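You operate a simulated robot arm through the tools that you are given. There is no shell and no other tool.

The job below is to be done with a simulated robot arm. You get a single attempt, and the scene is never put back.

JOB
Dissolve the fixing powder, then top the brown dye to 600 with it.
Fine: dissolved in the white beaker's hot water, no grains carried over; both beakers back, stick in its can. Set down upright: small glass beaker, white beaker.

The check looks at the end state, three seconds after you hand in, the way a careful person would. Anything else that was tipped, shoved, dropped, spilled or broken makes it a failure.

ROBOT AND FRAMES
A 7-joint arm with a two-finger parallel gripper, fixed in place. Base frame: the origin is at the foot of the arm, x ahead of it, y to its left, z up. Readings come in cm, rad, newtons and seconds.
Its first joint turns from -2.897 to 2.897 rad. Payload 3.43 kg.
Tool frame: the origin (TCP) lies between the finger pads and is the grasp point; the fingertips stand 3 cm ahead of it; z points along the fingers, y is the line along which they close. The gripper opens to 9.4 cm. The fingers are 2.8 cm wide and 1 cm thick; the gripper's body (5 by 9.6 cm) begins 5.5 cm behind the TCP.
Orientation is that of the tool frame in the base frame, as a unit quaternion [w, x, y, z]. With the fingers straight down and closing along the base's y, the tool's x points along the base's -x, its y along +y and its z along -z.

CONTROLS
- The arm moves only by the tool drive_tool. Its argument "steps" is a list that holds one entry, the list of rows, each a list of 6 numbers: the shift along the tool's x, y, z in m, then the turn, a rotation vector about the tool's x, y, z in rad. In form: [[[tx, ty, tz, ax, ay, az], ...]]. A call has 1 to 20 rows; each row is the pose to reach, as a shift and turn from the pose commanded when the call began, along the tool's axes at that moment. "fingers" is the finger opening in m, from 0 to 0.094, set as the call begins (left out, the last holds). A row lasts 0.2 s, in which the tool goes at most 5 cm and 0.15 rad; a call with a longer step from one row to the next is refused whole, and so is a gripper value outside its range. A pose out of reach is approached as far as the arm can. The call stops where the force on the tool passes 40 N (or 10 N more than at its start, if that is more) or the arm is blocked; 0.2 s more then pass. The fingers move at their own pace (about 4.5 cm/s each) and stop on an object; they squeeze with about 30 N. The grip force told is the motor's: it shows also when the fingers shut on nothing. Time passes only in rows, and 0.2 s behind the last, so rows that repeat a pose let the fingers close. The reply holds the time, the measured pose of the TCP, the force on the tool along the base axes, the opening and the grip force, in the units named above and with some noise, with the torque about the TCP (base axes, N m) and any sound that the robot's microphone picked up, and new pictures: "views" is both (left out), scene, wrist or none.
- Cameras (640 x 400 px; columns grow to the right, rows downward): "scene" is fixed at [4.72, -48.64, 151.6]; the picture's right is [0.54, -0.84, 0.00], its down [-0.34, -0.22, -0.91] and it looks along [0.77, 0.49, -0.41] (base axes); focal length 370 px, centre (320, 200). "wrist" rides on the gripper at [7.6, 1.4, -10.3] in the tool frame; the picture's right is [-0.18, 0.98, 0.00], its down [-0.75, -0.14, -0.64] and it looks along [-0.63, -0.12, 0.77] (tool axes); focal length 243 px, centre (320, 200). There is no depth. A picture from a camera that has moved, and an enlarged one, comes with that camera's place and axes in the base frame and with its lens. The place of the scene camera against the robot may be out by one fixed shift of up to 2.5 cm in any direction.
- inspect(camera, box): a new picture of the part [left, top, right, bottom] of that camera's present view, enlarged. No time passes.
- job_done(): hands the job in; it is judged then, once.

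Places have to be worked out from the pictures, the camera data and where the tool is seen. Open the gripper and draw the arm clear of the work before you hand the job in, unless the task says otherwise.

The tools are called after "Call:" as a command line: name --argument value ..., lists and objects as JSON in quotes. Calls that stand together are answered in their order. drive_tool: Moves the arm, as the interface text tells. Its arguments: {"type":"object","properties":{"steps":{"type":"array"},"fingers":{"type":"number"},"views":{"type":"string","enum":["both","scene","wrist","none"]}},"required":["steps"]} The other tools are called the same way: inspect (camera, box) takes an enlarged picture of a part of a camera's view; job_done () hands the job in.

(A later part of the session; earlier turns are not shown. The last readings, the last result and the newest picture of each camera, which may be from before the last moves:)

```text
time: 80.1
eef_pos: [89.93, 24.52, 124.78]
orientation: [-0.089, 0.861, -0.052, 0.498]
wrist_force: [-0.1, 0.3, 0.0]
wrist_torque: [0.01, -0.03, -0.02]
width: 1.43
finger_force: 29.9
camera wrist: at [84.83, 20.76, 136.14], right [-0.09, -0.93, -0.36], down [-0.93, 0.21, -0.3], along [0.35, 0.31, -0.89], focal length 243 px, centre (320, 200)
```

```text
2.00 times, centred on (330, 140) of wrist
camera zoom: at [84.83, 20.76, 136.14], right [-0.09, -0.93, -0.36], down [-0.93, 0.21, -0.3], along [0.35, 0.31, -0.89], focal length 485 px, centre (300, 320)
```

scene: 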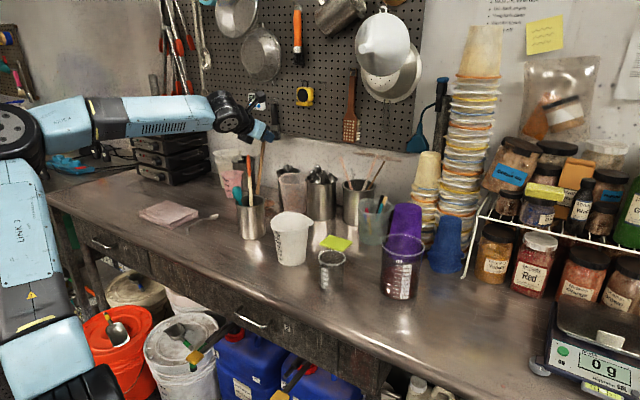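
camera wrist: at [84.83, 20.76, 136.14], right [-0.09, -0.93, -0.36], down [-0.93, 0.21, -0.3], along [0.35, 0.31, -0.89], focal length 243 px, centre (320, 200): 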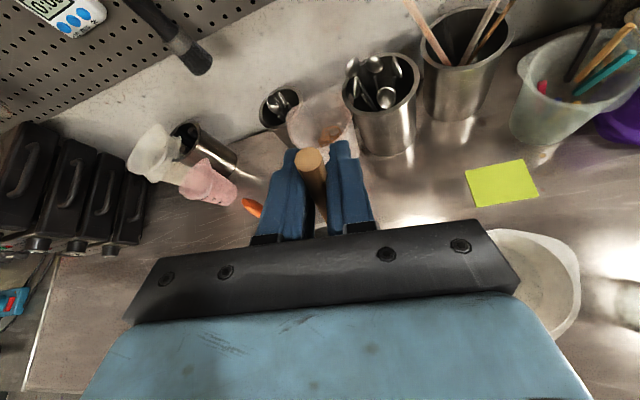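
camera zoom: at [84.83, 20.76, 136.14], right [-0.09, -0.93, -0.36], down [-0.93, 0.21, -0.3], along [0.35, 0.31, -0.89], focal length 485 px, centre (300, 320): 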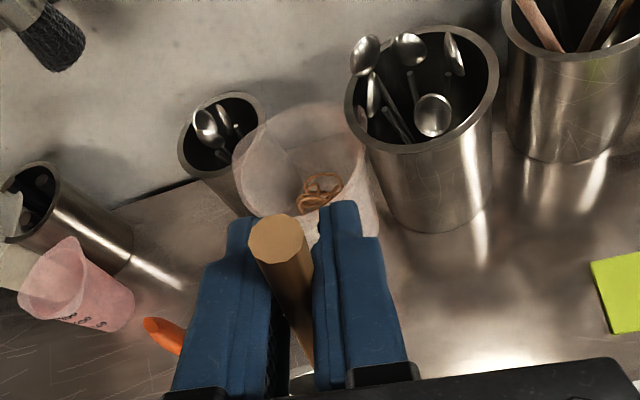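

The stick is clear of the can. I swing it upright and carry it above the white beaker, at (84.8, 11.4), with its lower end still above the rim.

Call:
drive_tool --steps '[[[0.006, 0.012, -0.008, 0, 0, 0], [0.01, 0.033, -0.02, -0.02, 0, -0.035], [0.013, 0.055, -0.033, -0.04, 0, -0.07], [0.016, 0.077, -0.046, -0.06, 0, -0.105], [0.0185, 0.1, -0.059, -0.08, 0, -0.14], [0.0206, 0.123, -0.071, -0.103, 0, -0.178], [0.0206, 0.123, -0.071, -0.103, 0, -0.178]]]' --views "both"

Call:
inspect --camera "scene" --box '[230, 100, 350, 270]'

Call:
inspect --camera "wrist" --box '[200, 40, 460, 240]'

```text
time: 81.7
eef_pos: [84.81, 11.24, 127.39]
orientation: [0.0, 0.866, 0.0, 0.501]
wrist_force: [0.4, -0.6, 0.8]
wrist_torque: [-0.01, 0.02, -0.01]
width: 1.4
finger_force: 30.0
camera wrist: at [79.68, 9.94, 139.23], right [-0.09, -0.98, -0.16], down [-0.93, 0.14, -0.33], along [0.35, 0.12, -0.93], focal length 243 px, centre (320, 200)
```

scene: 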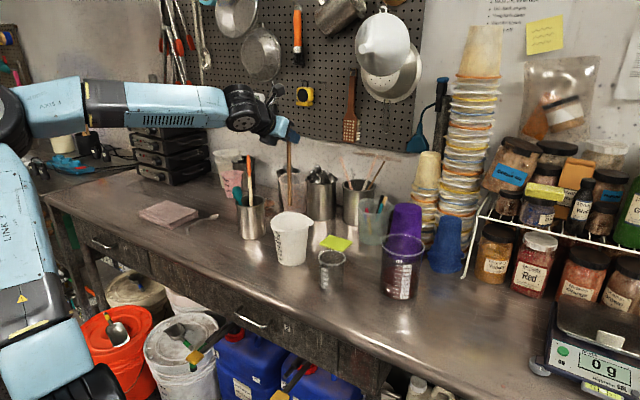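
wrist: 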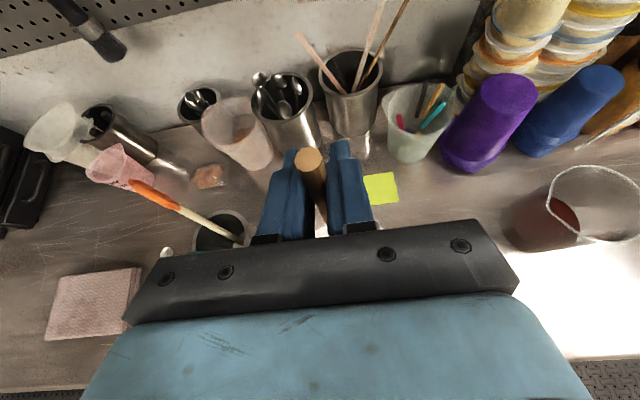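

```text
2.35 times, centred on (290, 185) of scene
camera zoom: at [4.72, -48.64, 151.6], right [0.54, -0.84, 0.0], down [-0.34, -0.22, -0.91], along [0.77, 0.49, -0.41], focal length 871 px, centre (391, 235)
```

zoom: 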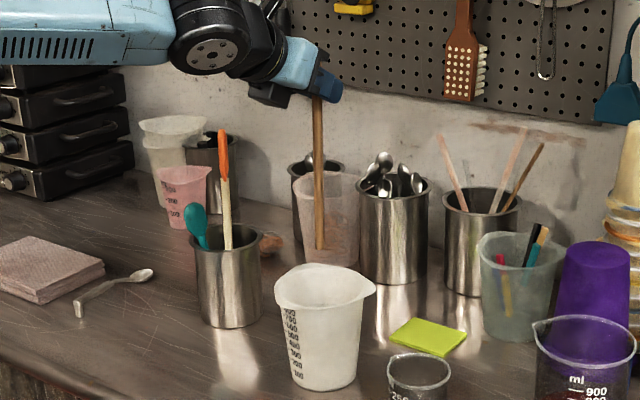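

```text
2.00 times, centred on (330, 140) of wrist
camera zoom: at [79.68, 9.94, 139.23], right [-0.09, -0.98, -0.16], down [-0.93, 0.14, -0.33], along [0.35, 0.12, -0.93], focal length 485 px, centre (300, 320)
```

zoom: 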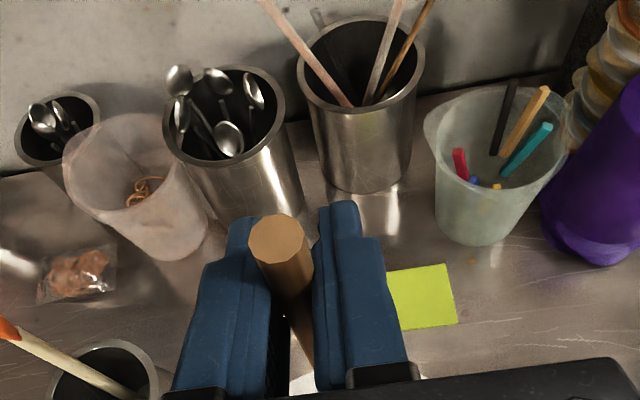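

The stick hangs upright, in line with the white beaker's rim centre in both views, with its end about 22 cm below the grip. I lower it into the water to about 1.5 cm above the beaker's floor.

Call:
drive_tool --steps '[[[-0.01, 0, -0.004, 0, 0, 0], [-0.025, 0, 0.003, 0, 0, 0], [-0.043, 0, 0.013, 0, 0, 0], [-0.062, 0, 0.024, 0, 0, 0], [-0.08, 0, 0.034, 0, 0, 0], [-0.098, 0, 0.045, 0, 0, 0], [-0.115, 0, 0.055, 0, 0, 0], [-0.13, 0, 0.063, 0, 0, 0], [-0.138, 0, 0.068, 0, 0, 0], [-0.138, 0, 0.068, 0, 0, 0]]]' --views "both"

Call:
inspect --camera "scene" --box '[240, 150, 350, 280]'

Call:
inspect --camera "wrist" --box '[200, 40, 460, 240]'

```text
time: 83.9
eef_pos: [83.93, 11.37, 112.02]
orientation: [-0.002, 0.865, 0.001, 0.501]
wrist_force: [0.2, 0.4, 0.5]
wrist_torque: [0.04, -0.05, 0.0]
width: 1.4
finger_force: 29.9
camera wrist: at [78.72, 10.03, 123.91], right [-0.09, -0.98, -0.16], down [-0.93, 0.14, -0.33], along [0.35, 0.12, -0.93], focal length 243 px, centre (320, 200)
```

scene: 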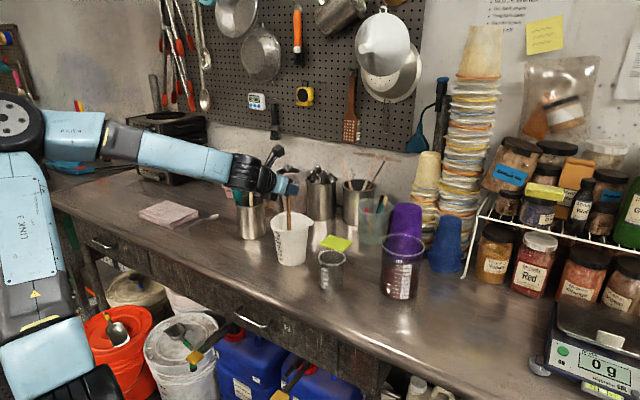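
wrist: 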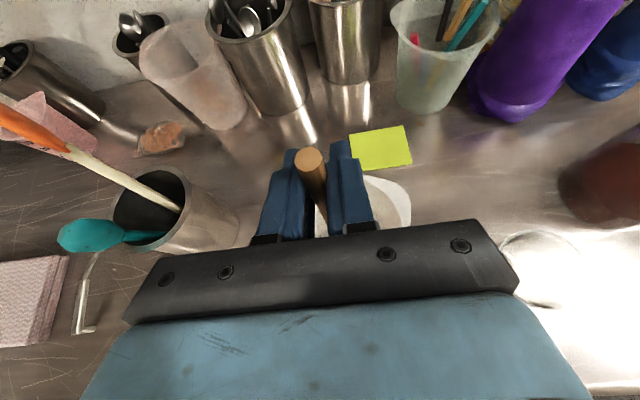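

```text
3.08 times, centred on (295, 215) of scene
camera zoom: at [4.72, -48.64, 151.6], right [0.54, -0.84, 0.0], down [-0.34, -0.22, -0.91], along [0.77, 0.49, -0.41], focal length 1139 px, centre (397, 154)
```

zoom: 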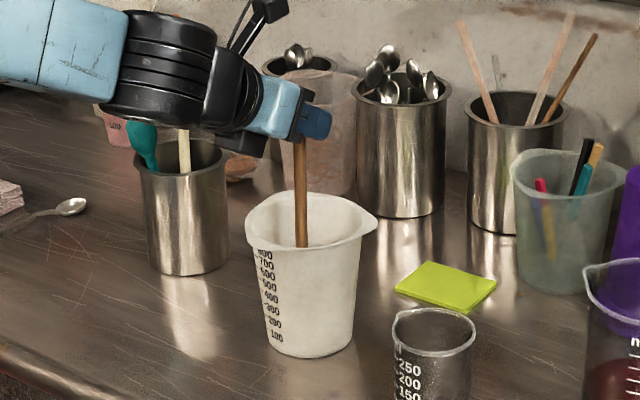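

```text
2.00 times, centred on (330, 140) of wrist
camera zoom: at [78.72, 10.03, 123.91], right [-0.09, -0.98, -0.16], down [-0.93, 0.14, -0.33], along [0.35, 0.12, -0.93], focal length 485 px, centre (300, 320)
```

zoom: 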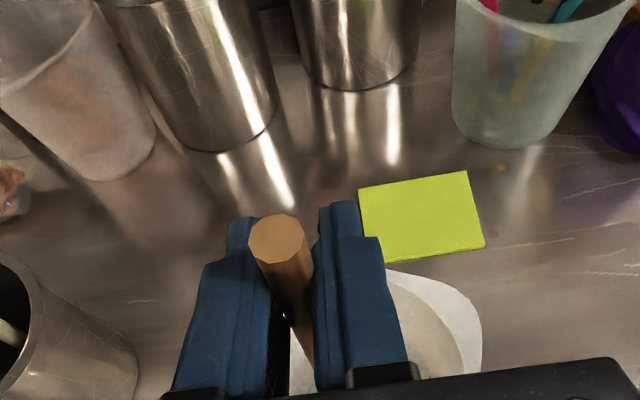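

The stick stands in the middle of the beaker, about 1.5 cm off the floor. I lower it another 6 mm and begin stirring in 2 cm radius circles.

Call:
drive_tool --steps '[[[-0.0052, 0, 0.003, 0, 0, 0], [0.0048, 0, 0.0203, 0, 0, 0], [0.0019, -0.0141, 0.0153, 0, 0, 0], [-0.0052, -0.02, 0.003, 0, 0, 0], [-0.0123, -0.0141, -0.0093, 0, 0, 0], [-0.0152, 0, -0.0143, 0, 0, 0], [-0.0123, 0.0141, -0.0093, 0, 0, 0], [-0.0052, 0.02, 0.003, 0, 0, 0], [0.0019, 0.0141, 0.0153, 0, 0, 0], [0.0048, 0, 0.0203, 0, 0, 0], [0.0019, -0.0141, 0.0153, 0, 0, 0], [-0.0052, -0.02, 0.003, 0, 0, 0], [-0.0123, -0.0141, -0.0093, 0, 0, 0], [-0.0152, 0, -0.0143, 0, 0, 0], [-0.0123, 0.0141, -0.0093, 0, 0, 0], [-0.0052, 0.02, 0.003, 0, 0, 0], [0.0019, 0.0141, 0.0153, 0, 0, 0], [0.0048, 0, 0.0203, 0, 0, 0], [-0.0052, 0, 0.003, 0, 0, 0]]]' --views "both"

Call:
inspect --camera "scene" --box '[250, 180, 340, 280]'

Call:
inspect --camera "wrist" --box '[260, 140, 440, 250]'

```text
time: 87.9
eef_pos: [83.9, 11.24, 111.39]
orientation: [-0.001, 0.865, 0.0, 0.501]
wrist_force: [-0.3, 0.2, -0.4]
wrist_torque: [0.0, 0.01, 0.01]
width: 1.41
finger_force: 30.4
camera wrist: at [78.79, 9.99, 123.35], right [-0.09, -0.98, -0.16], down [-0.93, 0.14, -0.33], along [0.35, 0.12, -0.93], focal length 243 px, centre (320, 200)
```

scene: 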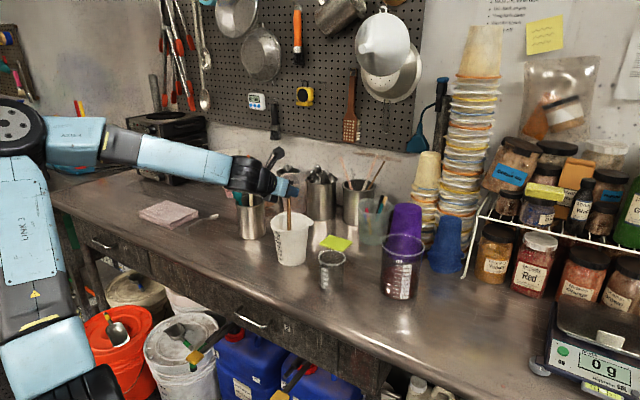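
wrist: 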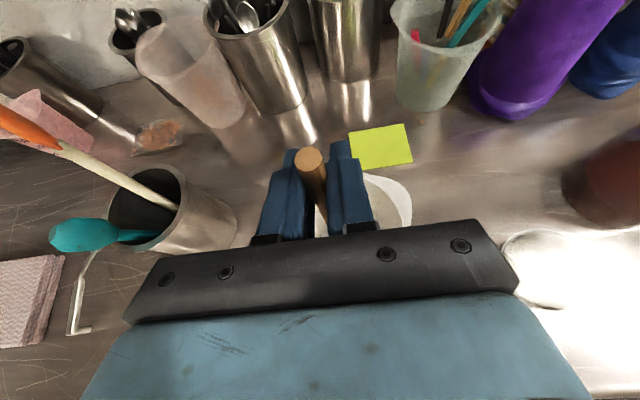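

```text
4.00 times, centred on (295, 230) of scene
camera zoom: at [4.72, -48.64, 151.6], right [0.54, -0.84, 0.0], down [-0.34, -0.22, -0.91], along [0.77, 0.49, -0.41], focal length 1481 px, centre (420, 80)
```

zoom: 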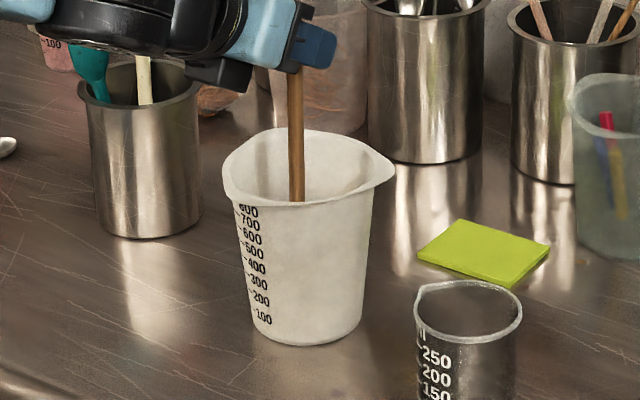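

```text
3.56 times, centred on (350, 195) of wrist
camera zoom: at [78.79, 9.99, 123.35], right [-0.09, -0.98, -0.16], down [-0.93, 0.14, -0.33], along [0.35, 0.12, -0.93], focal length 863 px, centre (213, 218)
```

zoom: 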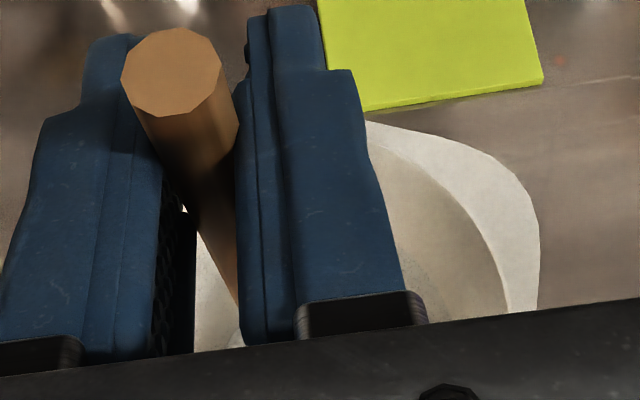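

No contact with the walls and the beaker hasn't moved. I keep stirring, somewhat faster.

Call:
drive_tool --steps '[[[0.01, 0, 0.0173, 0, 0, 0], [0.005, -0.0173, 0.0087, 0, 0, 0], [-0.005, -0.0173, -0.0087, 0, 0, 0], [-0.01, 0, -0.0173, 0, 0, 0], [-0.005, 0.0173, -0.0087, 0, 0, 0], [0.005, 0.0173, 0.0087, 0, 0, 0], [0.01, 0, 0.0173, 0, 0, 0], [0.005, -0.0173, 0.0087, 0, 0, 0], [-0.005, -0.0173, -0.0087, 0, 0, 0], [-0.01, 0, -0.0173, 0, 0, 0], [-0.005, 0.0173, -0.0087, 0, 0, 0], [0.005, 0.0173, 0.0087, 0, 0, 0], [0.01, 0, 0.0173, 0, 0, 0], [0.005, -0.0173, 0.0087, 0, 0, 0], [-0.005, -0.0173, -0.0087, 0, 0, 0], [-0.01, 0, -0.0173, 0, 0, 0], [-0.005, 0.0173, -0.0087, 0, 0, 0], [0.005, 0.0173, 0.0087, 0, 0, 0], [0.01, 0, 0.0173, 0, 0, 0], [0, 0, 0, 0, 0, 0]]]' --views "none"

Call:
drive_tool --steps '[[[0.01, 0, 0.0173, 0, 0, 0], [0.005, -0.0173, 0.0087, 0, 0, 0], [-0.005, -0.0173, -0.0087, 0, 0, 0], [-0.01, 0, -0.0173, 0, 0, 0], [-0.005, 0.0173, -0.0087, 0, 0, 0], [0.005, 0.0173, 0.0087, 0, 0, 0], [0.01, 0, 0.0173, 0, 0, 0], [0.005, -0.0173, 0.0087, 0, 0, 0], [-0.005, -0.0173, -0.0087, 0, 0, 0], [-0.01, 0, -0.0173, 0, 0, 0], [-0.005, 0.0173, -0.0087, 0, 0, 0], [0.005, 0.0173, 0.0087, 0, 0, 0], [0.01, 0, 0.0173, 0, 0, 0], [0.005, -0.0173, 0.0087, 0, 0, 0], [-0.005, -0.0173, -0.0087, 0, 0, 0], [-0.01, 0, -0.0173, 0, 0, 0], [-0.005, 0.0173, -0.0087, 0, 0, 0], [0.005, 0.0173, 0.0087, 0, 0, 0], [0.01, 0, 0.0173, 0, 0, 0], [0, 0, 0, 0, 0, 0]]]' --views "both"

Call:
inspect --camera "wrist" --box '[260, 140, 440, 250]'

Call:
inspect --camera "scene" --box '[250, 180, 340, 280]'

```text
time: 92.1
eef_pos: [83.95, 11.32, 111.41]
orientation: [-0.002, 0.867, 0.001, 0.499]
wrist_force: [0.1, -0.1, 0.0]
wrist_torque: [-0.04, -0.02, -0.02]
width: 1.43
finger_force: 30.0
```

```text
time: 96.3
eef_pos: [84.02, 11.42, 111.42]
orientation: [-0.001, 0.866, 0.001, 0.5]
wrist_force: [-0.5, -0.2, -0.8]
wrist_torque: [0.03, -0.02, 0.02]
width: 1.42
finger_force: 29.9
camera wrist: at [78.83, 10.08, 123.34], right [-0.09, -0.98, -0.16], down [-0.93, 0.14, -0.33], along [0.35, 0.12, -0.93], focal length 243 px, centre (320, 200)
```

scene: 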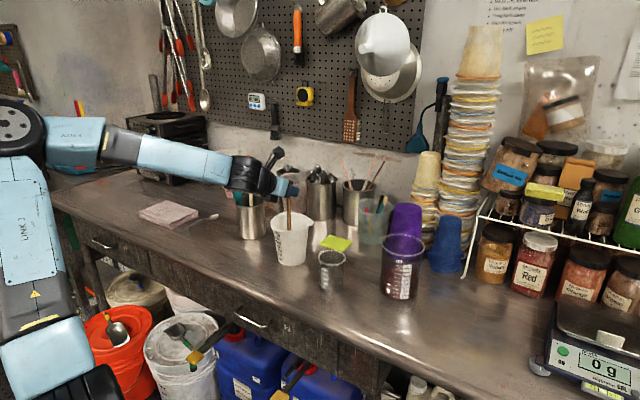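
wrist: 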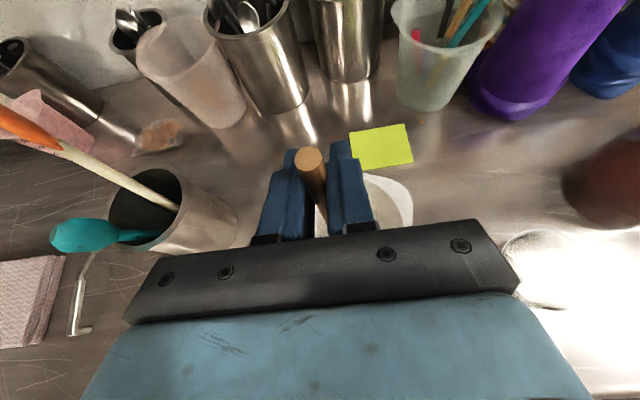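

```text
3.56 times, centred on (350, 195) of wrist
camera zoom: at [78.83, 10.08, 123.34], right [-0.09, -0.98, -0.16], down [-0.93, 0.14, -0.33], along [0.35, 0.12, -0.93], focal length 863 px, centre (213, 218)
```

zoom: 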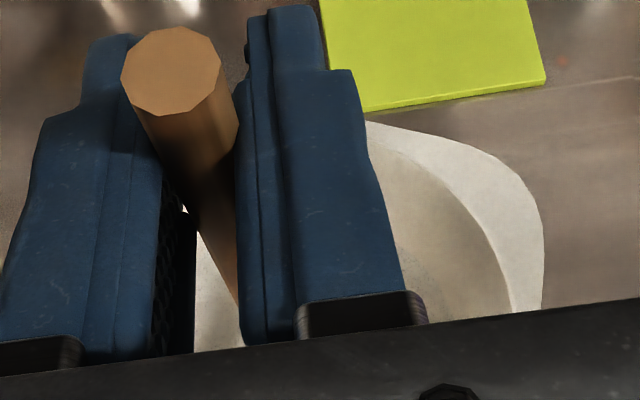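

```text
4.00 times, centred on (295, 230) of scene
camera zoom: at [4.72, -48.64, 151.6], right [0.54, -0.84, 0.0], down [-0.34, -0.22, -0.91], along [0.77, 0.49, -0.41], focal length 1481 px, centre (420, 80)
```

zoom: 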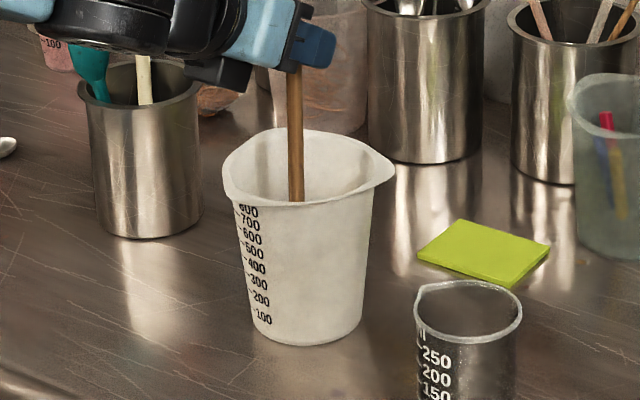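

I stir on for another stretch before checking the bottom.

Call:
drive_tool --steps '[[[0.01, 0, 0.0173, 0, 0, 0], [0.005, -0.0173, 0.0087, 0, 0, 0], [-0.005, -0.0173, -0.0087, 0, 0, 0], [-0.01, 0, -0.0173, 0, 0, 0], [-0.005, 0.0173, -0.0087, 0, 0, 0], [0.005, 0.0173, 0.0087, 0, 0, 0], [0.01, 0, 0.0173, 0, 0, 0], [0.005, -0.0173, 0.0087, 0, 0, 0], [-0.005, -0.0173, -0.0087, 0, 0, 0], [-0.01, 0, -0.0173, 0, 0, 0], [-0.005, 0.0173, -0.0087, 0, 0, 0], [0.005, 0.0173, 0.0087, 0, 0, 0], [0.01, 0, 0.0173, 0, 0, 0], [0.005, -0.0173, 0.0087, 0, 0, 0], [-0.005, -0.0173, -0.0087, 0, 0, 0], [-0.01, 0, -0.0173, 0, 0, 0], [-0.005, 0.0173, -0.0087, 0, 0, 0], [0.005, 0.0173, 0.0087, 0, 0, 0], [0.01, 0, 0.0173, 0, 0, 0], [0, 0, 0, 0, 0, 0]]]' --views "none"

Call:
drive_tool --steps '[[[0.01, 0, 0.0173, 0, 0, 0], [0.005, -0.0173, 0.0087, 0, 0, 0], [-0.005, -0.0173, -0.0087, 0, 0, 0], [-0.01, 0, -0.0173, 0, 0, 0], [-0.005, 0.0173, -0.0087, 0, 0, 0], [0.005, 0.0173, 0.0087, 0, 0, 0], [0.01, 0, 0.0173, 0, 0, 0], [0.005, -0.0173, 0.0087, 0, 0, 0], [-0.005, -0.0173, -0.0087, 0, 0, 0], [-0.01, 0, -0.0173, 0, 0, 0], [-0.005, 0.0173, -0.0087, 0, 0, 0], [0.005, 0.0173, 0.0087, 0, 0, 0], [0.01, 0, 0.0173, 0, 0, 0], [0.005, -0.0173, 0.0087, 0, 0, 0], [-0.005, -0.0173, -0.0087, 0, 0, 0], [-0.01, 0, -0.0173, 0, 0, 0], [-0.005, 0.0173, -0.0087, 0, 0, 0], [0.005, 0.0173, 0.0087, 0, 0, 0], [0.01, 0, 0.0173, 0, 0, 0], [0, 0, 0, 0, 0, 0]]]' --views "none"

Call:
drive_tool --steps '[[[0.01, 0, 0.0173, 0, 0, 0], [0.005, -0.0173, 0.0087, 0, 0, 0], [-0.005, -0.0173, -0.0087, 0, 0, 0], [-0.01, 0, -0.0173, 0, 0, 0], [-0.005, 0.0173, -0.0087, 0, 0, 0], [0.005, 0.0173, 0.0087, 0, 0, 0], [0.01, 0, 0.0173, 0, 0, 0], [0.005, -0.0173, 0.0087, 0, 0, 0], [-0.005, -0.0173, -0.0087, 0, 0, 0], [-0.01, 0, -0.0173, 0, 0, 0], [-0.005, 0.0173, -0.0087, 0, 0, 0], [0.005, 0.0173, 0.0087, 0, 0, 0], [0.01, 0, 0.0173, 0, 0, 0], [0.005, -0.0173, 0.0087, 0, 0, 0], [-0.005, -0.0173, -0.0087, 0, 0, 0], [-0.01, 0, -0.0173, 0, 0, 0], [-0.005, 0.0173, -0.0087, 0, 0, 0], [0.005, 0.0173, 0.0087, 0, 0, 0], [0.01, 0, 0.0173, 0, 0, 0], [0, 0, 0, 0, 0, 0]]]' --views "none"

Call:
drive_tool --steps '[[[0.01, 0, 0.0173, 0, 0, 0], [0.005, -0.0173, 0.0087, 0, 0, 0], [-0.005, -0.0173, -0.0087, 0, 0, 0], [-0.01, 0, -0.0173, 0, 0, 0], [-0.005, 0.0173, -0.0087, 0, 0, 0], [0.005, 0.0173, 0.0087, 0, 0, 0], [0.01, 0, 0.0173, 0, 0, 0], [0.005, -0.0173, 0.0087, 0, 0, 0], [-0.005, -0.0173, -0.0087, 0, 0, 0], [-0.01, 0, -0.0173, 0, 0, 0], [-0.005, 0.0173, -0.0087, 0, 0, 0], [0.005, 0.0173, 0.0087, 0, 0, 0], [0.01, 0, 0.0173, 0, 0, 0], [0.005, -0.0173, 0.0087, 0, 0, 0], [-0.005, -0.0173, -0.0087, 0, 0, 0], [-0.01, 0, -0.0173, 0, 0, 0], [-0.005, 0.0173, -0.0087, 0, 0, 0], [0.005, 0.0173, 0.0087, 0, 0, 0], [0.01, 0, 0.0173, 0, 0, 0], [0, 0, 0, 0, 0, 0]]]' --views "both"

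```text
time: 100.5
eef_pos: [83.91, 11.36, 111.46]
orientation: [-0.001, 0.866, 0.001, 0.5]
wrist_force: [-0.4, 0.1, 0.6]
wrist_torque: [0.02, -0.03, 0.0]
width: 1.4
finger_force: 29.9
```

```text
time: 104.7
eef_pos: [83.95, 11.38, 111.33]
orientation: [0.0, 0.866, 0.0, 0.5]
wrist_force: [0.7, -0.4, -1.1]
wrist_torque: [0.01, -0.03, 0.01]
width: 1.4
finger_force: 29.9
```

```text
time: 108.9
eef_pos: [83.9, 11.31, 111.37]
orientation: [-0.001, 0.866, 0.001, 0.5]
wrist_force: [0.1, -0.2, 0.5]
wrist_torque: [0.01, -0.01, 0.0]
width: 1.42
finger_force: 30.2
```

```text
time: 113.1
eef_pos: [83.92, 11.34, 111.54]
orientation: [-0.001, 0.865, 0.0, 0.501]
wrist_force: [-0.9, 0.5, -0.4]
wrist_torque: [0.03, 0.0, -0.01]
width: 1.41
finger_force: 29.5
camera wrist: at [78.74, 10.0, 123.37], right [-0.09, -0.98, -0.16], down [-0.93, 0.14, -0.33], along [0.35, 0.12, -0.93], focal length 243 px, centre (320, 200)
```

scene: 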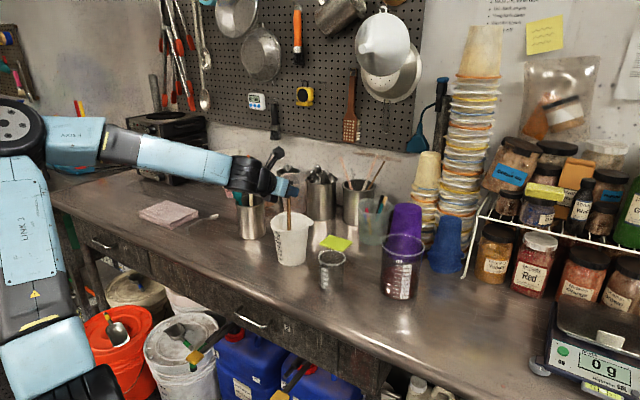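
wrist: 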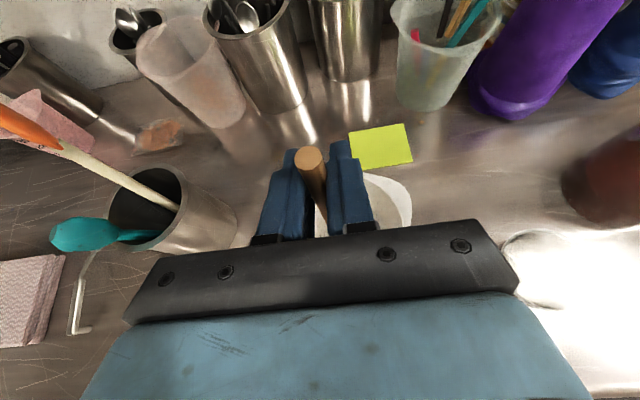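

I have stirred for about 29 s. I lift the stick clear, let it drip over the beaker, and then look down into the water.

Call:
drive_tool --steps '[[[0.0174, 0, -0.01, 0, 0, 0], [0.0348, 0, -0.02, 0, 0, 0], [0.0522, 0, -0.03, 0, 0, 0], [0.0697, 0, -0.0402, 0, 0, 0], [0.0871, 0, -0.0503, 0, 0, 0], [0.1045, 0, -0.0604, 0, 0, 0], [0.122, 0, -0.0704, 0, 0, 0], [0.1394, 0, -0.0805, 0, 0, 0], [0.1394, 0, -0.0805, 0, 0, 0], [0.1394, 0, -0.0805, 0, 0, 0], [0.1394, 0, -0.0805, 0, 0, 0], [0.1394, 0, -0.0805, 0, 0, 0]]]' --views "both"

Call:
inspect --camera "scene" --box '[240, 110, 350, 280]'

Call:
inspect --camera "wrist" --box '[260, 120, 440, 250]'

```text
time: 115.7
eef_pos: [83.81, 11.3, 127.61]
orientation: [-0.001, 0.866, 0.0, 0.501]
wrist_force: [0.1, 0.6, 0.5]
wrist_torque: [-0.01, -0.01, -0.02]
width: 1.45
finger_force: 29.8
camera wrist: at [78.67, 9.98, 139.46], right [-0.09, -0.98, -0.16], down [-0.93, 0.14, -0.33], along [0.35, 0.12, -0.93], focal length 243 px, centre (320, 200)
```

scene: 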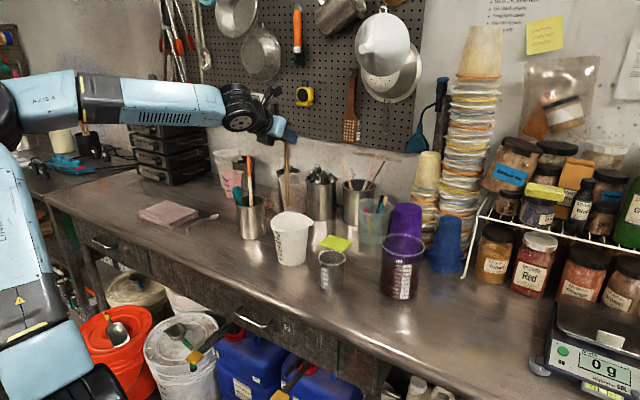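
wrist: 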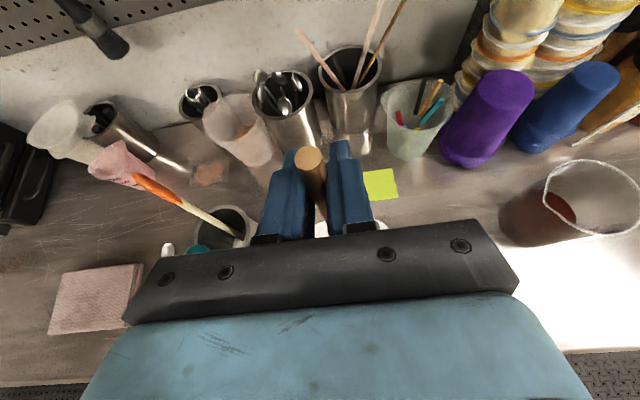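

```text
2.35 times, centred on (295, 195) of scene
camera zoom: at [4.72, -48.64, 151.6], right [0.54, -0.84, 0.0], down [-0.34, -0.22, -0.91], along [0.77, 0.49, -0.41], focal length 871 px, centre (379, 212)
```

zoom: 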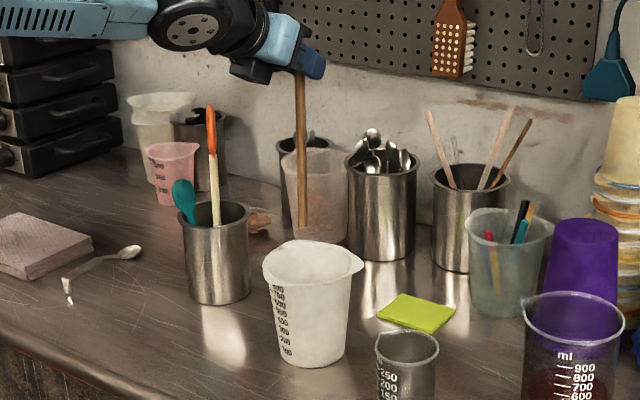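

```text
3.08 times, centred on (350, 185) of wrist
camera zoom: at [78.67, 9.98, 139.46], right [-0.09, -0.98, -0.16], down [-0.93, 0.14, -0.33], along [0.35, 0.12, -0.93], focal length 746 px, centre (228, 246)
```

zoom: 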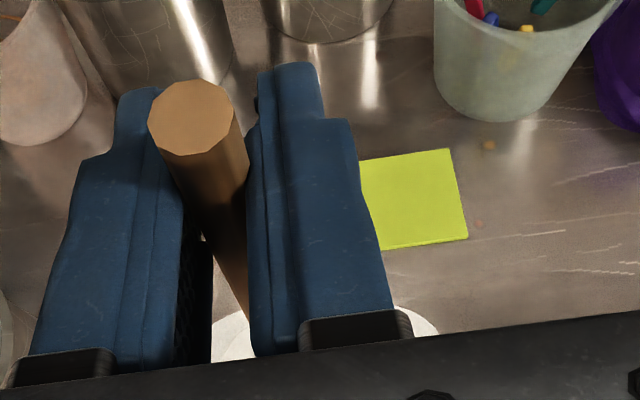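

The stick is clear. I carry it back to the point above its can where I had pulled it out; from there the wrist camera also sees into the white beaker.

Call:
drive_tool --steps '[[[0.001, -0.022, 0.011, 0.017, 0, 0.03], [0.0025, -0.044, 0.022, 0.034, 0, 0.06], [0.004, -0.066, 0.033, 0.051, 0, 0.09], [0.005, -0.088, 0.044, 0.069, 0, 0.119], [0.006, -0.11, 0.055, 0.086, 0, 0.149], [0.0071, -0.132, 0.0663, 0.103, 0, 0.178], [0.0071, -0.132, 0.0663, 0.103, 0, 0.178]]]' --views "both"

Call:
inspect --camera "wrist" --box '[440, 180, 640, 370]'

Call:
inspect --camera "scene" --box '[210, 100, 330, 240]'

```text
time: 117.3
eef_pos: [90.02, 24.5, 124.91]
orientation: [-0.09, 0.861, -0.051, 0.498]
wrist_force: [-0.1, -0.6, 0.3]
wrist_torque: [-0.02, 0.02, 0.02]
width: 1.39
finger_force: 30.2
camera wrist: at [84.89, 20.86, 136.26], right [-0.09, -0.93, -0.36], down [-0.93, 0.21, -0.3], along [0.35, 0.31, -0.89], focal length 243 px, centre (320, 200)
```

scene: 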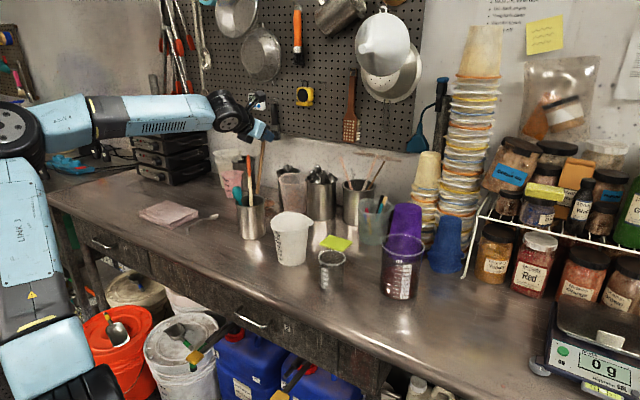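
wrist: 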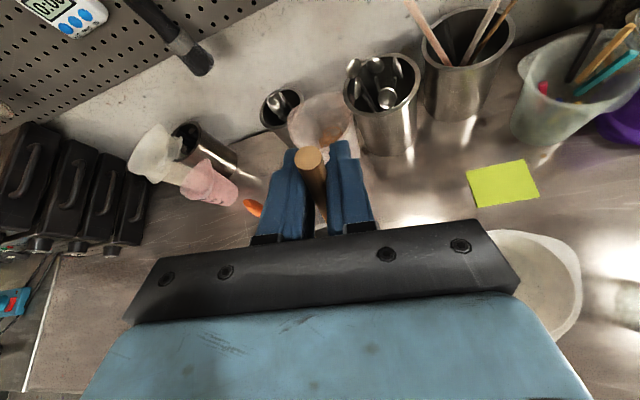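

```text
2.11 times, centred on (540, 275) of wrist
camera zoom: at [84.89, 20.86, 136.26], right [-0.09, -0.93, -0.36], down [-0.93, 0.21, -0.3], along [0.35, 0.31, -0.89], focal length 511 px, centre (-143, 42)
```

zoom: 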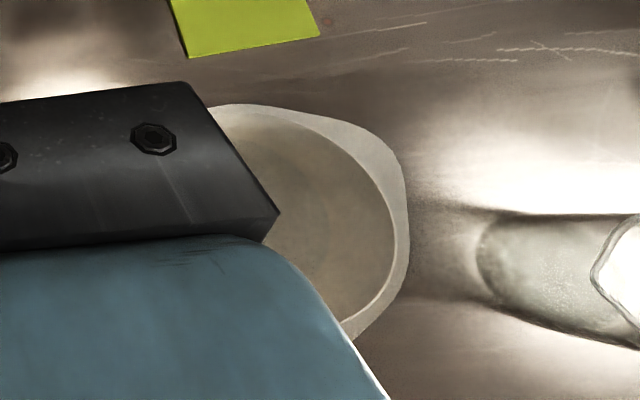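

```text
2.86 times, centred on (270, 170) of scene
camera zoom: at [4.72, -48.64, 151.6], right [0.54, -0.84, 0.0], down [-0.34, -0.22, -0.91], along [0.77, 0.49, -0.41], focal length 1058 px, centre (463, 286)
```

zoom: 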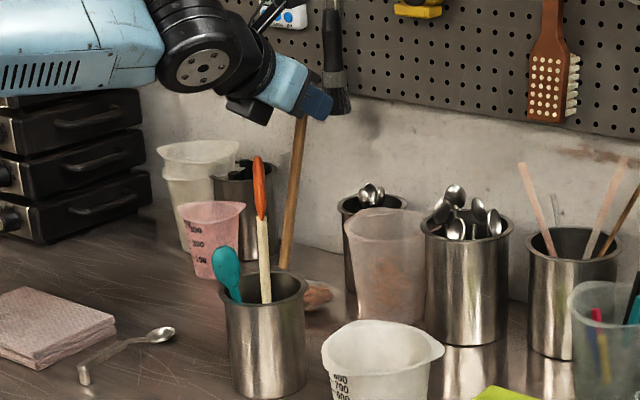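

Only part of the water is visible from here. I lower the stick back down into its can along the same line it came out; the lower pose gives a clear view into the white beaker, before I let go.

Call:
drive_tool --steps '[[[-0.0171, 0, 0.0103, 0, 0, 0], [-0.0342, 0, 0.0207, 0, 0, 0], [-0.0513, 0, 0.031, 0, 0, 0], [-0.0684, 0, 0.0413, 0, 0, 0], [-0.0855, 0, 0.0516, 0, 0, 0], [-0.1026, 0, 0.0619, 0, 0, 0], [-0.1197, 0, 0.0723, 0, 0, 0], [-0.13, 0, 0.0785, 0, 0, 0], [-0.134, 0, 0.081, 0, 0, 0], [-0.134, 0, 0.081, 0, 0, 0]]]' --views "both"

Call:
inspect --camera "wrist" --box '[480, 160, 640, 400]'

Call:
inspect --camera "scene" --box '[210, 120, 330, 240]'

```text
time: 119.5
eef_pos: [90.42, 27.66, 109.53]
orientation: [-0.089, 0.861, -0.052, 0.498]
wrist_force: [-0.8, -0.8, -0.1]
wrist_torque: [-0.01, 0.01, -0.02]
width: 1.4
finger_force: 30.1
camera wrist: at [85.18, 24.05, 120.88], right [-0.09, -0.93, -0.36], down [-0.93, 0.21, -0.3], along [0.35, 0.31, -0.89], focal length 243 px, centre (320, 200)
```

scene: 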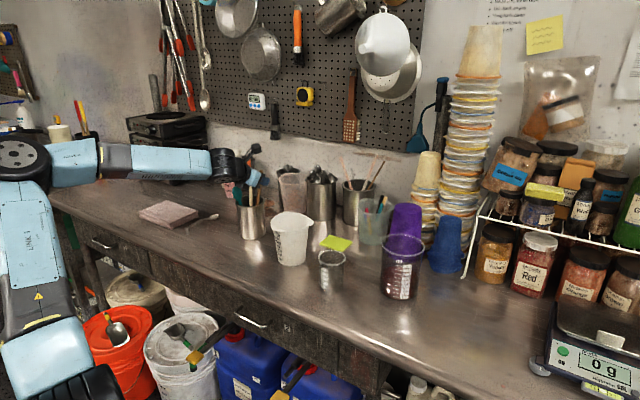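
wrist: 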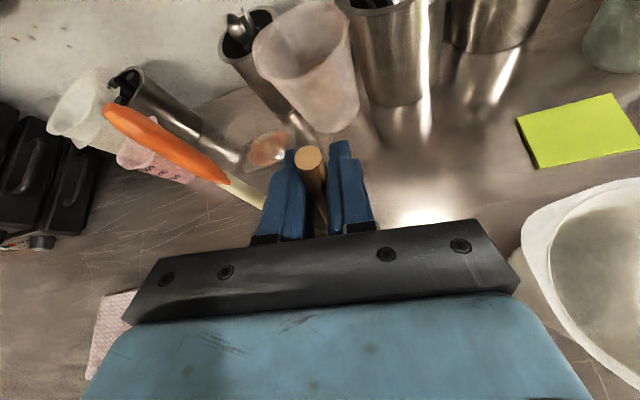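

```text
1.67 times, centred on (560, 280) of wrist
camera zoom: at [85.18, 24.05, 120.88], right [-0.09, -0.93, -0.36], down [-0.93, 0.21, -0.3], along [0.35, 0.31, -0.89], focal length 404 px, centre (-80, 67)
```

zoom: 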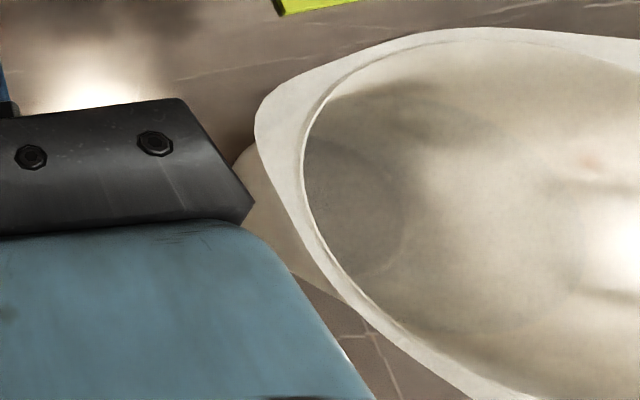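

```text
3.33 times, centred on (270, 180) of scene
camera zoom: at [4.72, -48.64, 151.6], right [0.54, -0.84, 0.0], down [-0.34, -0.22, -0.91], along [0.77, 0.49, -0.41], focal length 1234 px, centre (487, 267)
```

zoom: 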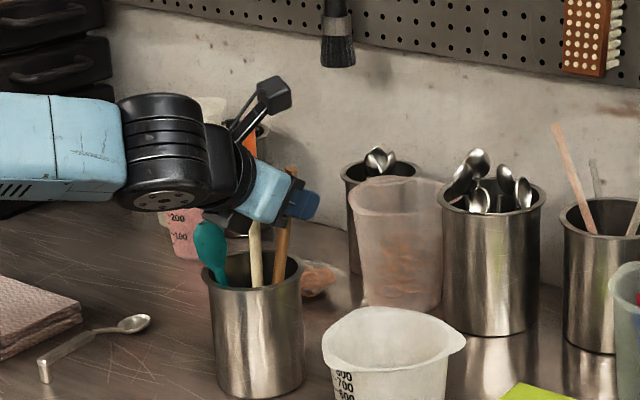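

The white beaker's bottom no longer shows the grainy layer. I lower the stick the last few millimetres to the can's floor and release it.

Call:
drive_tool --steps '[[[-0.0015, 0, 0.0009, 0, 0, 0], [-0.003, 0, 0.0018, 0, 0, 0], [-0.003, 0, 0.0018, 0, 0, 0]]]' --views "none"

Call:
drive_tool --steps '[[[0, 0, 0, 0, 0, 0], [0, 0, 0, 0, 0, 0], [0, 0, 0, 0, 0, 0]]]' --fingers 0.035 --views "both"

Call:
inspect --camera "wrist" --box '[180, 0, 460, 240]'

```text
time: 120.3
eef_pos: [90.26, 27.87, 109.15]
orientation: [-0.09, 0.861, -0.052, 0.498]
wrist_force: [-0.6, -0.1, 0.1]
wrist_torque: [0.02, 0.0, -0.02]
width: 1.43
finger_force: 30.0
```

```text
time: 121.1
eef_pos: [90.43, 27.81, 109.24]
orientation: [-0.089, 0.861, -0.052, 0.498]
wrist_force: [-0.6, 0.6, 0.1]
wrist_torque: [0.0, 0.0, 0.02]
width: 3.51
finger_force: 0.1
camera wrist: at [85.19, 24.14, 120.56], right [-0.09, -0.93, -0.36], down [-0.93, 0.21, -0.3], along [0.35, 0.31, -0.89], focal length 243 px, centre (320, 200)
```

scene: 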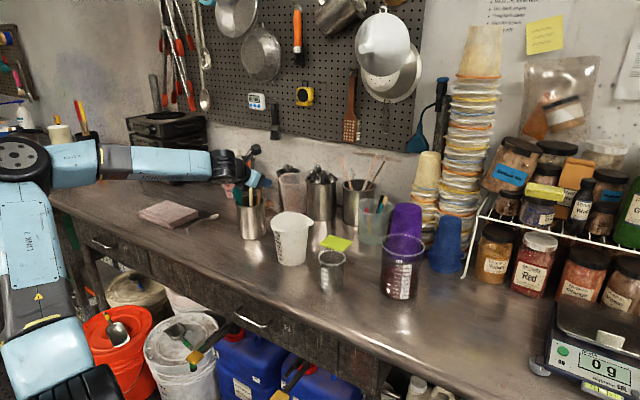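
wrist: 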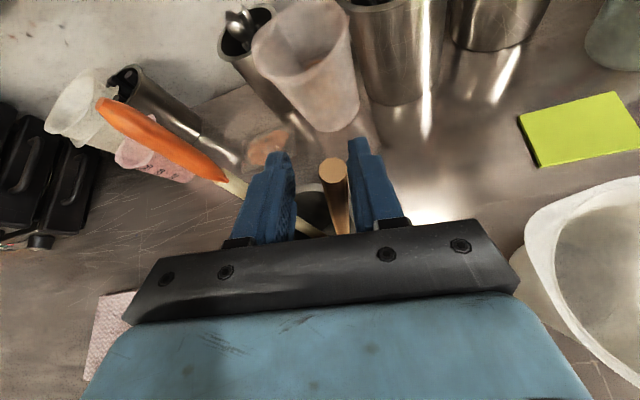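

```text
1.67 times, centred on (320, 120) of wrist
camera zoom: at [85.19, 24.14, 120.56], right [-0.09, -0.93, -0.36], down [-0.93, 0.21, -0.3], along [0.35, 0.31, -0.89], focal length 404 px, centre (320, 333)
```

zoom: 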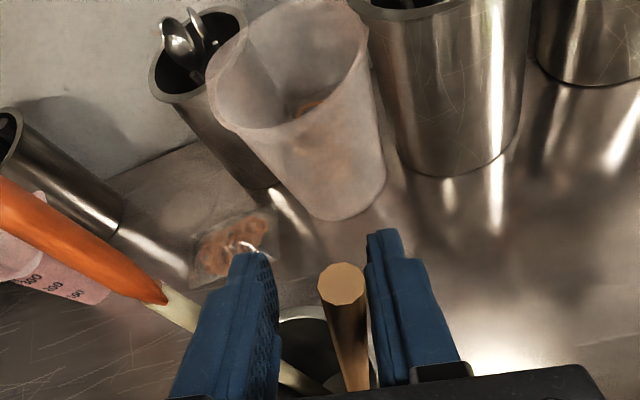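

The stick leans freely in its can. I back out along the tool axis.

Call:
drive_tool --steps '[[[0, 0.001, -0.02, 0, 0, 0], [0, 0.002, -0.045, 0, 0, 0], [0, 0.002, -0.07, 0, 0, 0], [0, 0.002, -0.1, 0, 0, 0], [0.01, 0.01, -0.13, -0.03, 0, -0.05], [0.02, 0.04, -0.16, -0.06, 0, -0.1], [0.02, 0.08, -0.18, -0.09, 0, -0.156], [0.02, 0.12, -0.19, -0.103, 0, -0.178], [0.02, 0.12, -0.19, -0.103, 0, -0.178]]]' --views "both"

Call:
inspect --camera "wrist" --box '[180, 60, 460, 240]'

Call:
inspect --camera "scene" --box '[210, 130, 330, 270]'

```text
time: 123.1
eef_pos: [74.88, 13.64, 117.66]
orientation: [-0.001, 0.866, 0.0, 0.5]
wrist_force: [-0.2, 1.2, -0.3]
wrist_torque: [-0.02, 0.0, -0.04]
width: 3.49
finger_force: 0.1
camera wrist: at [69.73, 12.42, 129.62], right [-0.09, -0.98, -0.16], down [-0.93, 0.14, -0.33], along [0.35, 0.12, -0.93], focal length 243 px, centre (320, 200)
```

scene: 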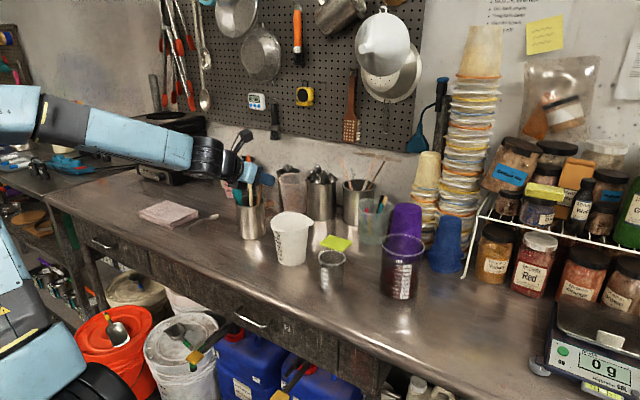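
wrist: 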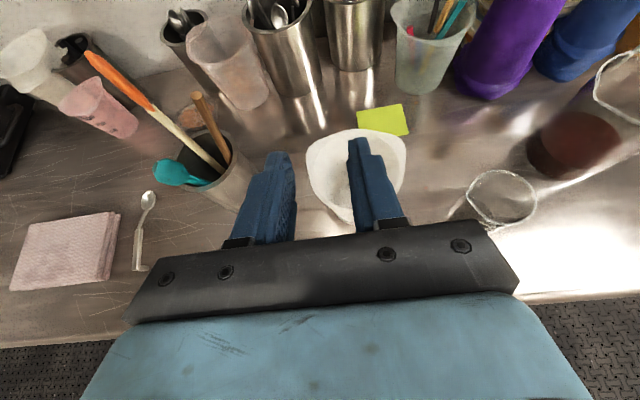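

```text
2.22 times, centred on (320, 150) of wrist
camera zoom: at [69.73, 12.42, 129.62], right [-0.09, -0.98, -0.16], down [-0.93, 0.14, -0.33], along [0.35, 0.12, -0.93], focal length 539 px, centre (320, 311)
```

zoom: 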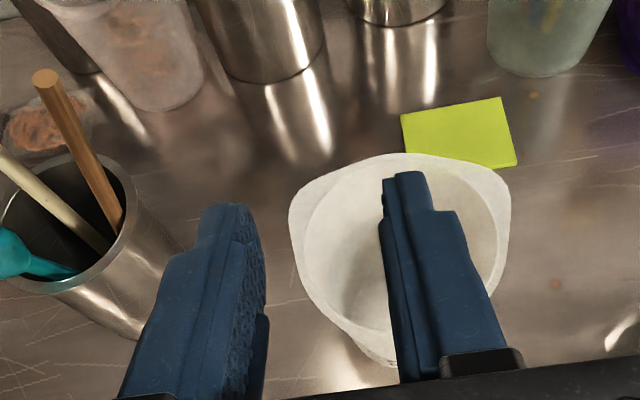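

```text
2.86 times, centred on (270, 200) of scene
camera zoom: at [4.72, -48.64, 151.6], right [0.54, -0.84, 0.0], down [-0.34, -0.22, -0.91], along [0.77, 0.49, -0.41], focal length 1058 px, centre (463, 200)
```

zoom: 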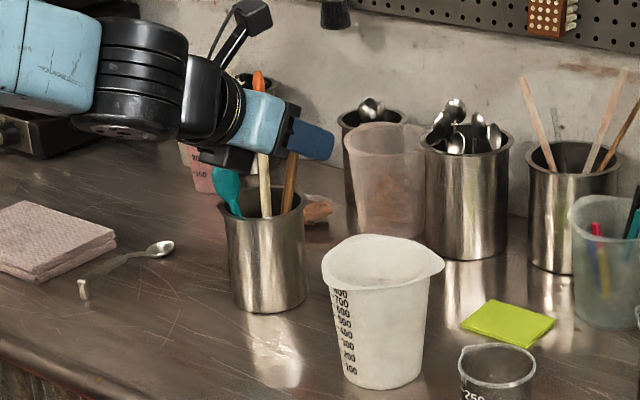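

The stick is home. Now I open the gripper and move to where I had a clear view into the white beaker.

Call:
drive_tool --steps '[[[-0.011, 0.018, -0.002, 0, 0, 0], [-0.021, 0.036, -0.003, 0, 0, 0], [-0.0317, 0.055, -0.0048, 0, 0, 0], [-0.0317, 0.055, -0.0048, 0, 0, 0]]]' --fingers 0.094 --views "wrist"

Call:
inspect --camera "wrist" --box '[240, 90, 370, 220]'

Call:
inspect --camera "wrist" --box '[420, 0, 640, 180]'

```text
time: 124.1
eef_pos: [72.89, 8.21, 115.16]
orientation: [-0.001, 0.865, 0.0, 0.501]
wrist_force: [-0.7, 0.2, 0.6]
wrist_torque: [0.03, 0.03, -0.01]
width: 9.4
finger_force: 0.0
camera wrist: at [67.69, 6.9, 127.15], right [-0.09, -0.98, -0.16], down [-0.93, 0.14, -0.33], along [0.35, 0.12, -0.93], focal length 243 px, centre (320, 200)
```

wrist: 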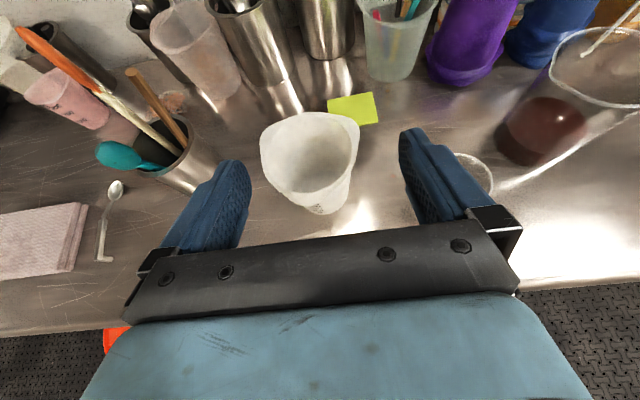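

```text
3.08 times, centred on (305, 155) of wrist
camera zoom: at [67.69, 6.9, 127.15], right [-0.09, -0.98, -0.16], down [-0.93, 0.14, -0.33], along [0.35, 0.12, -0.93], focal length 746 px, centre (366, 338)
```

zoom: 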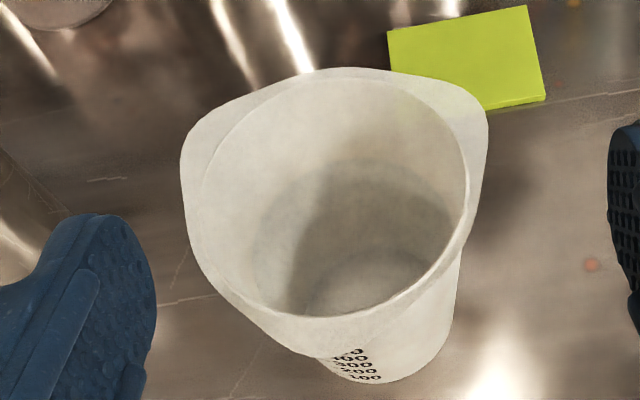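

```text
2.22 times, centred on (530, 90) of wrist
camera zoom: at [67.69, 6.9, 127.15], right [-0.09, -0.98, -0.16], down [-0.93, 0.14, -0.33], along [0.35, 0.12, -0.93], focal length 539 px, centre (-147, 444)
```

zoom: 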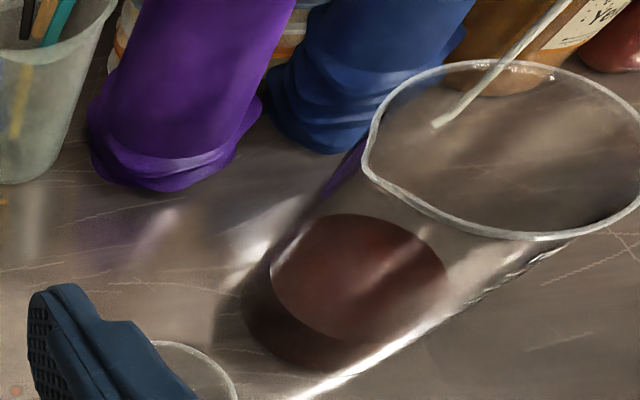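

The grains are gone: the bottom of the white beaker is smooth, so the powder has dissolved. Now I read the dye level carefully.

Call:
inspect --camera "scene" --box '[376, 230, 428, 304]'

Call:
inspect --camera "scene" --box '[376, 258, 428, 304]'

```text
5.41 times, centred on (402, 267) of scene
camera zoom: at [4.72, -48.64, 151.6], right [0.54, -0.84, 0.0], down [-0.34, -0.22, -0.91], along [0.77, 0.49, -0.41], focal length 2001 px, centre (-123, -162)
```

zoom: 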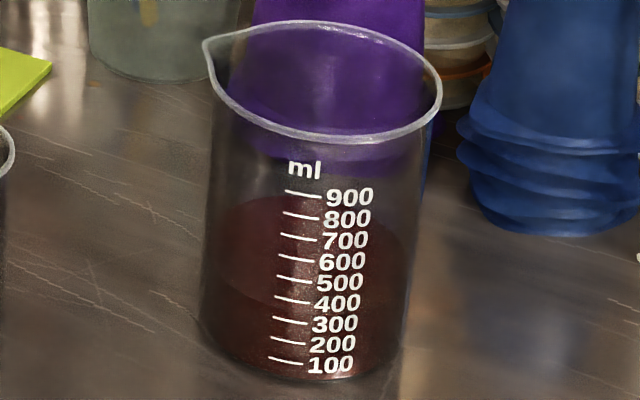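

```text
8.70 times, centred on (402, 281) of scene
camera zoom: at [4.72, -48.64, 151.6], right [0.54, -0.84, 0.0], down [-0.34, -0.22, -0.91], along [0.77, 0.49, -0.41], focal length 3220 px, centre (-393, -504)
```

zoom: 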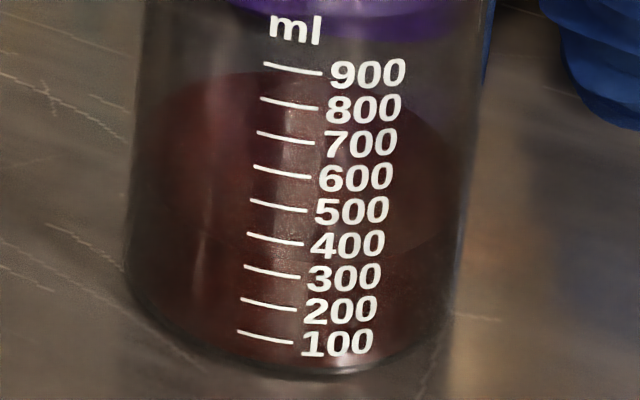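

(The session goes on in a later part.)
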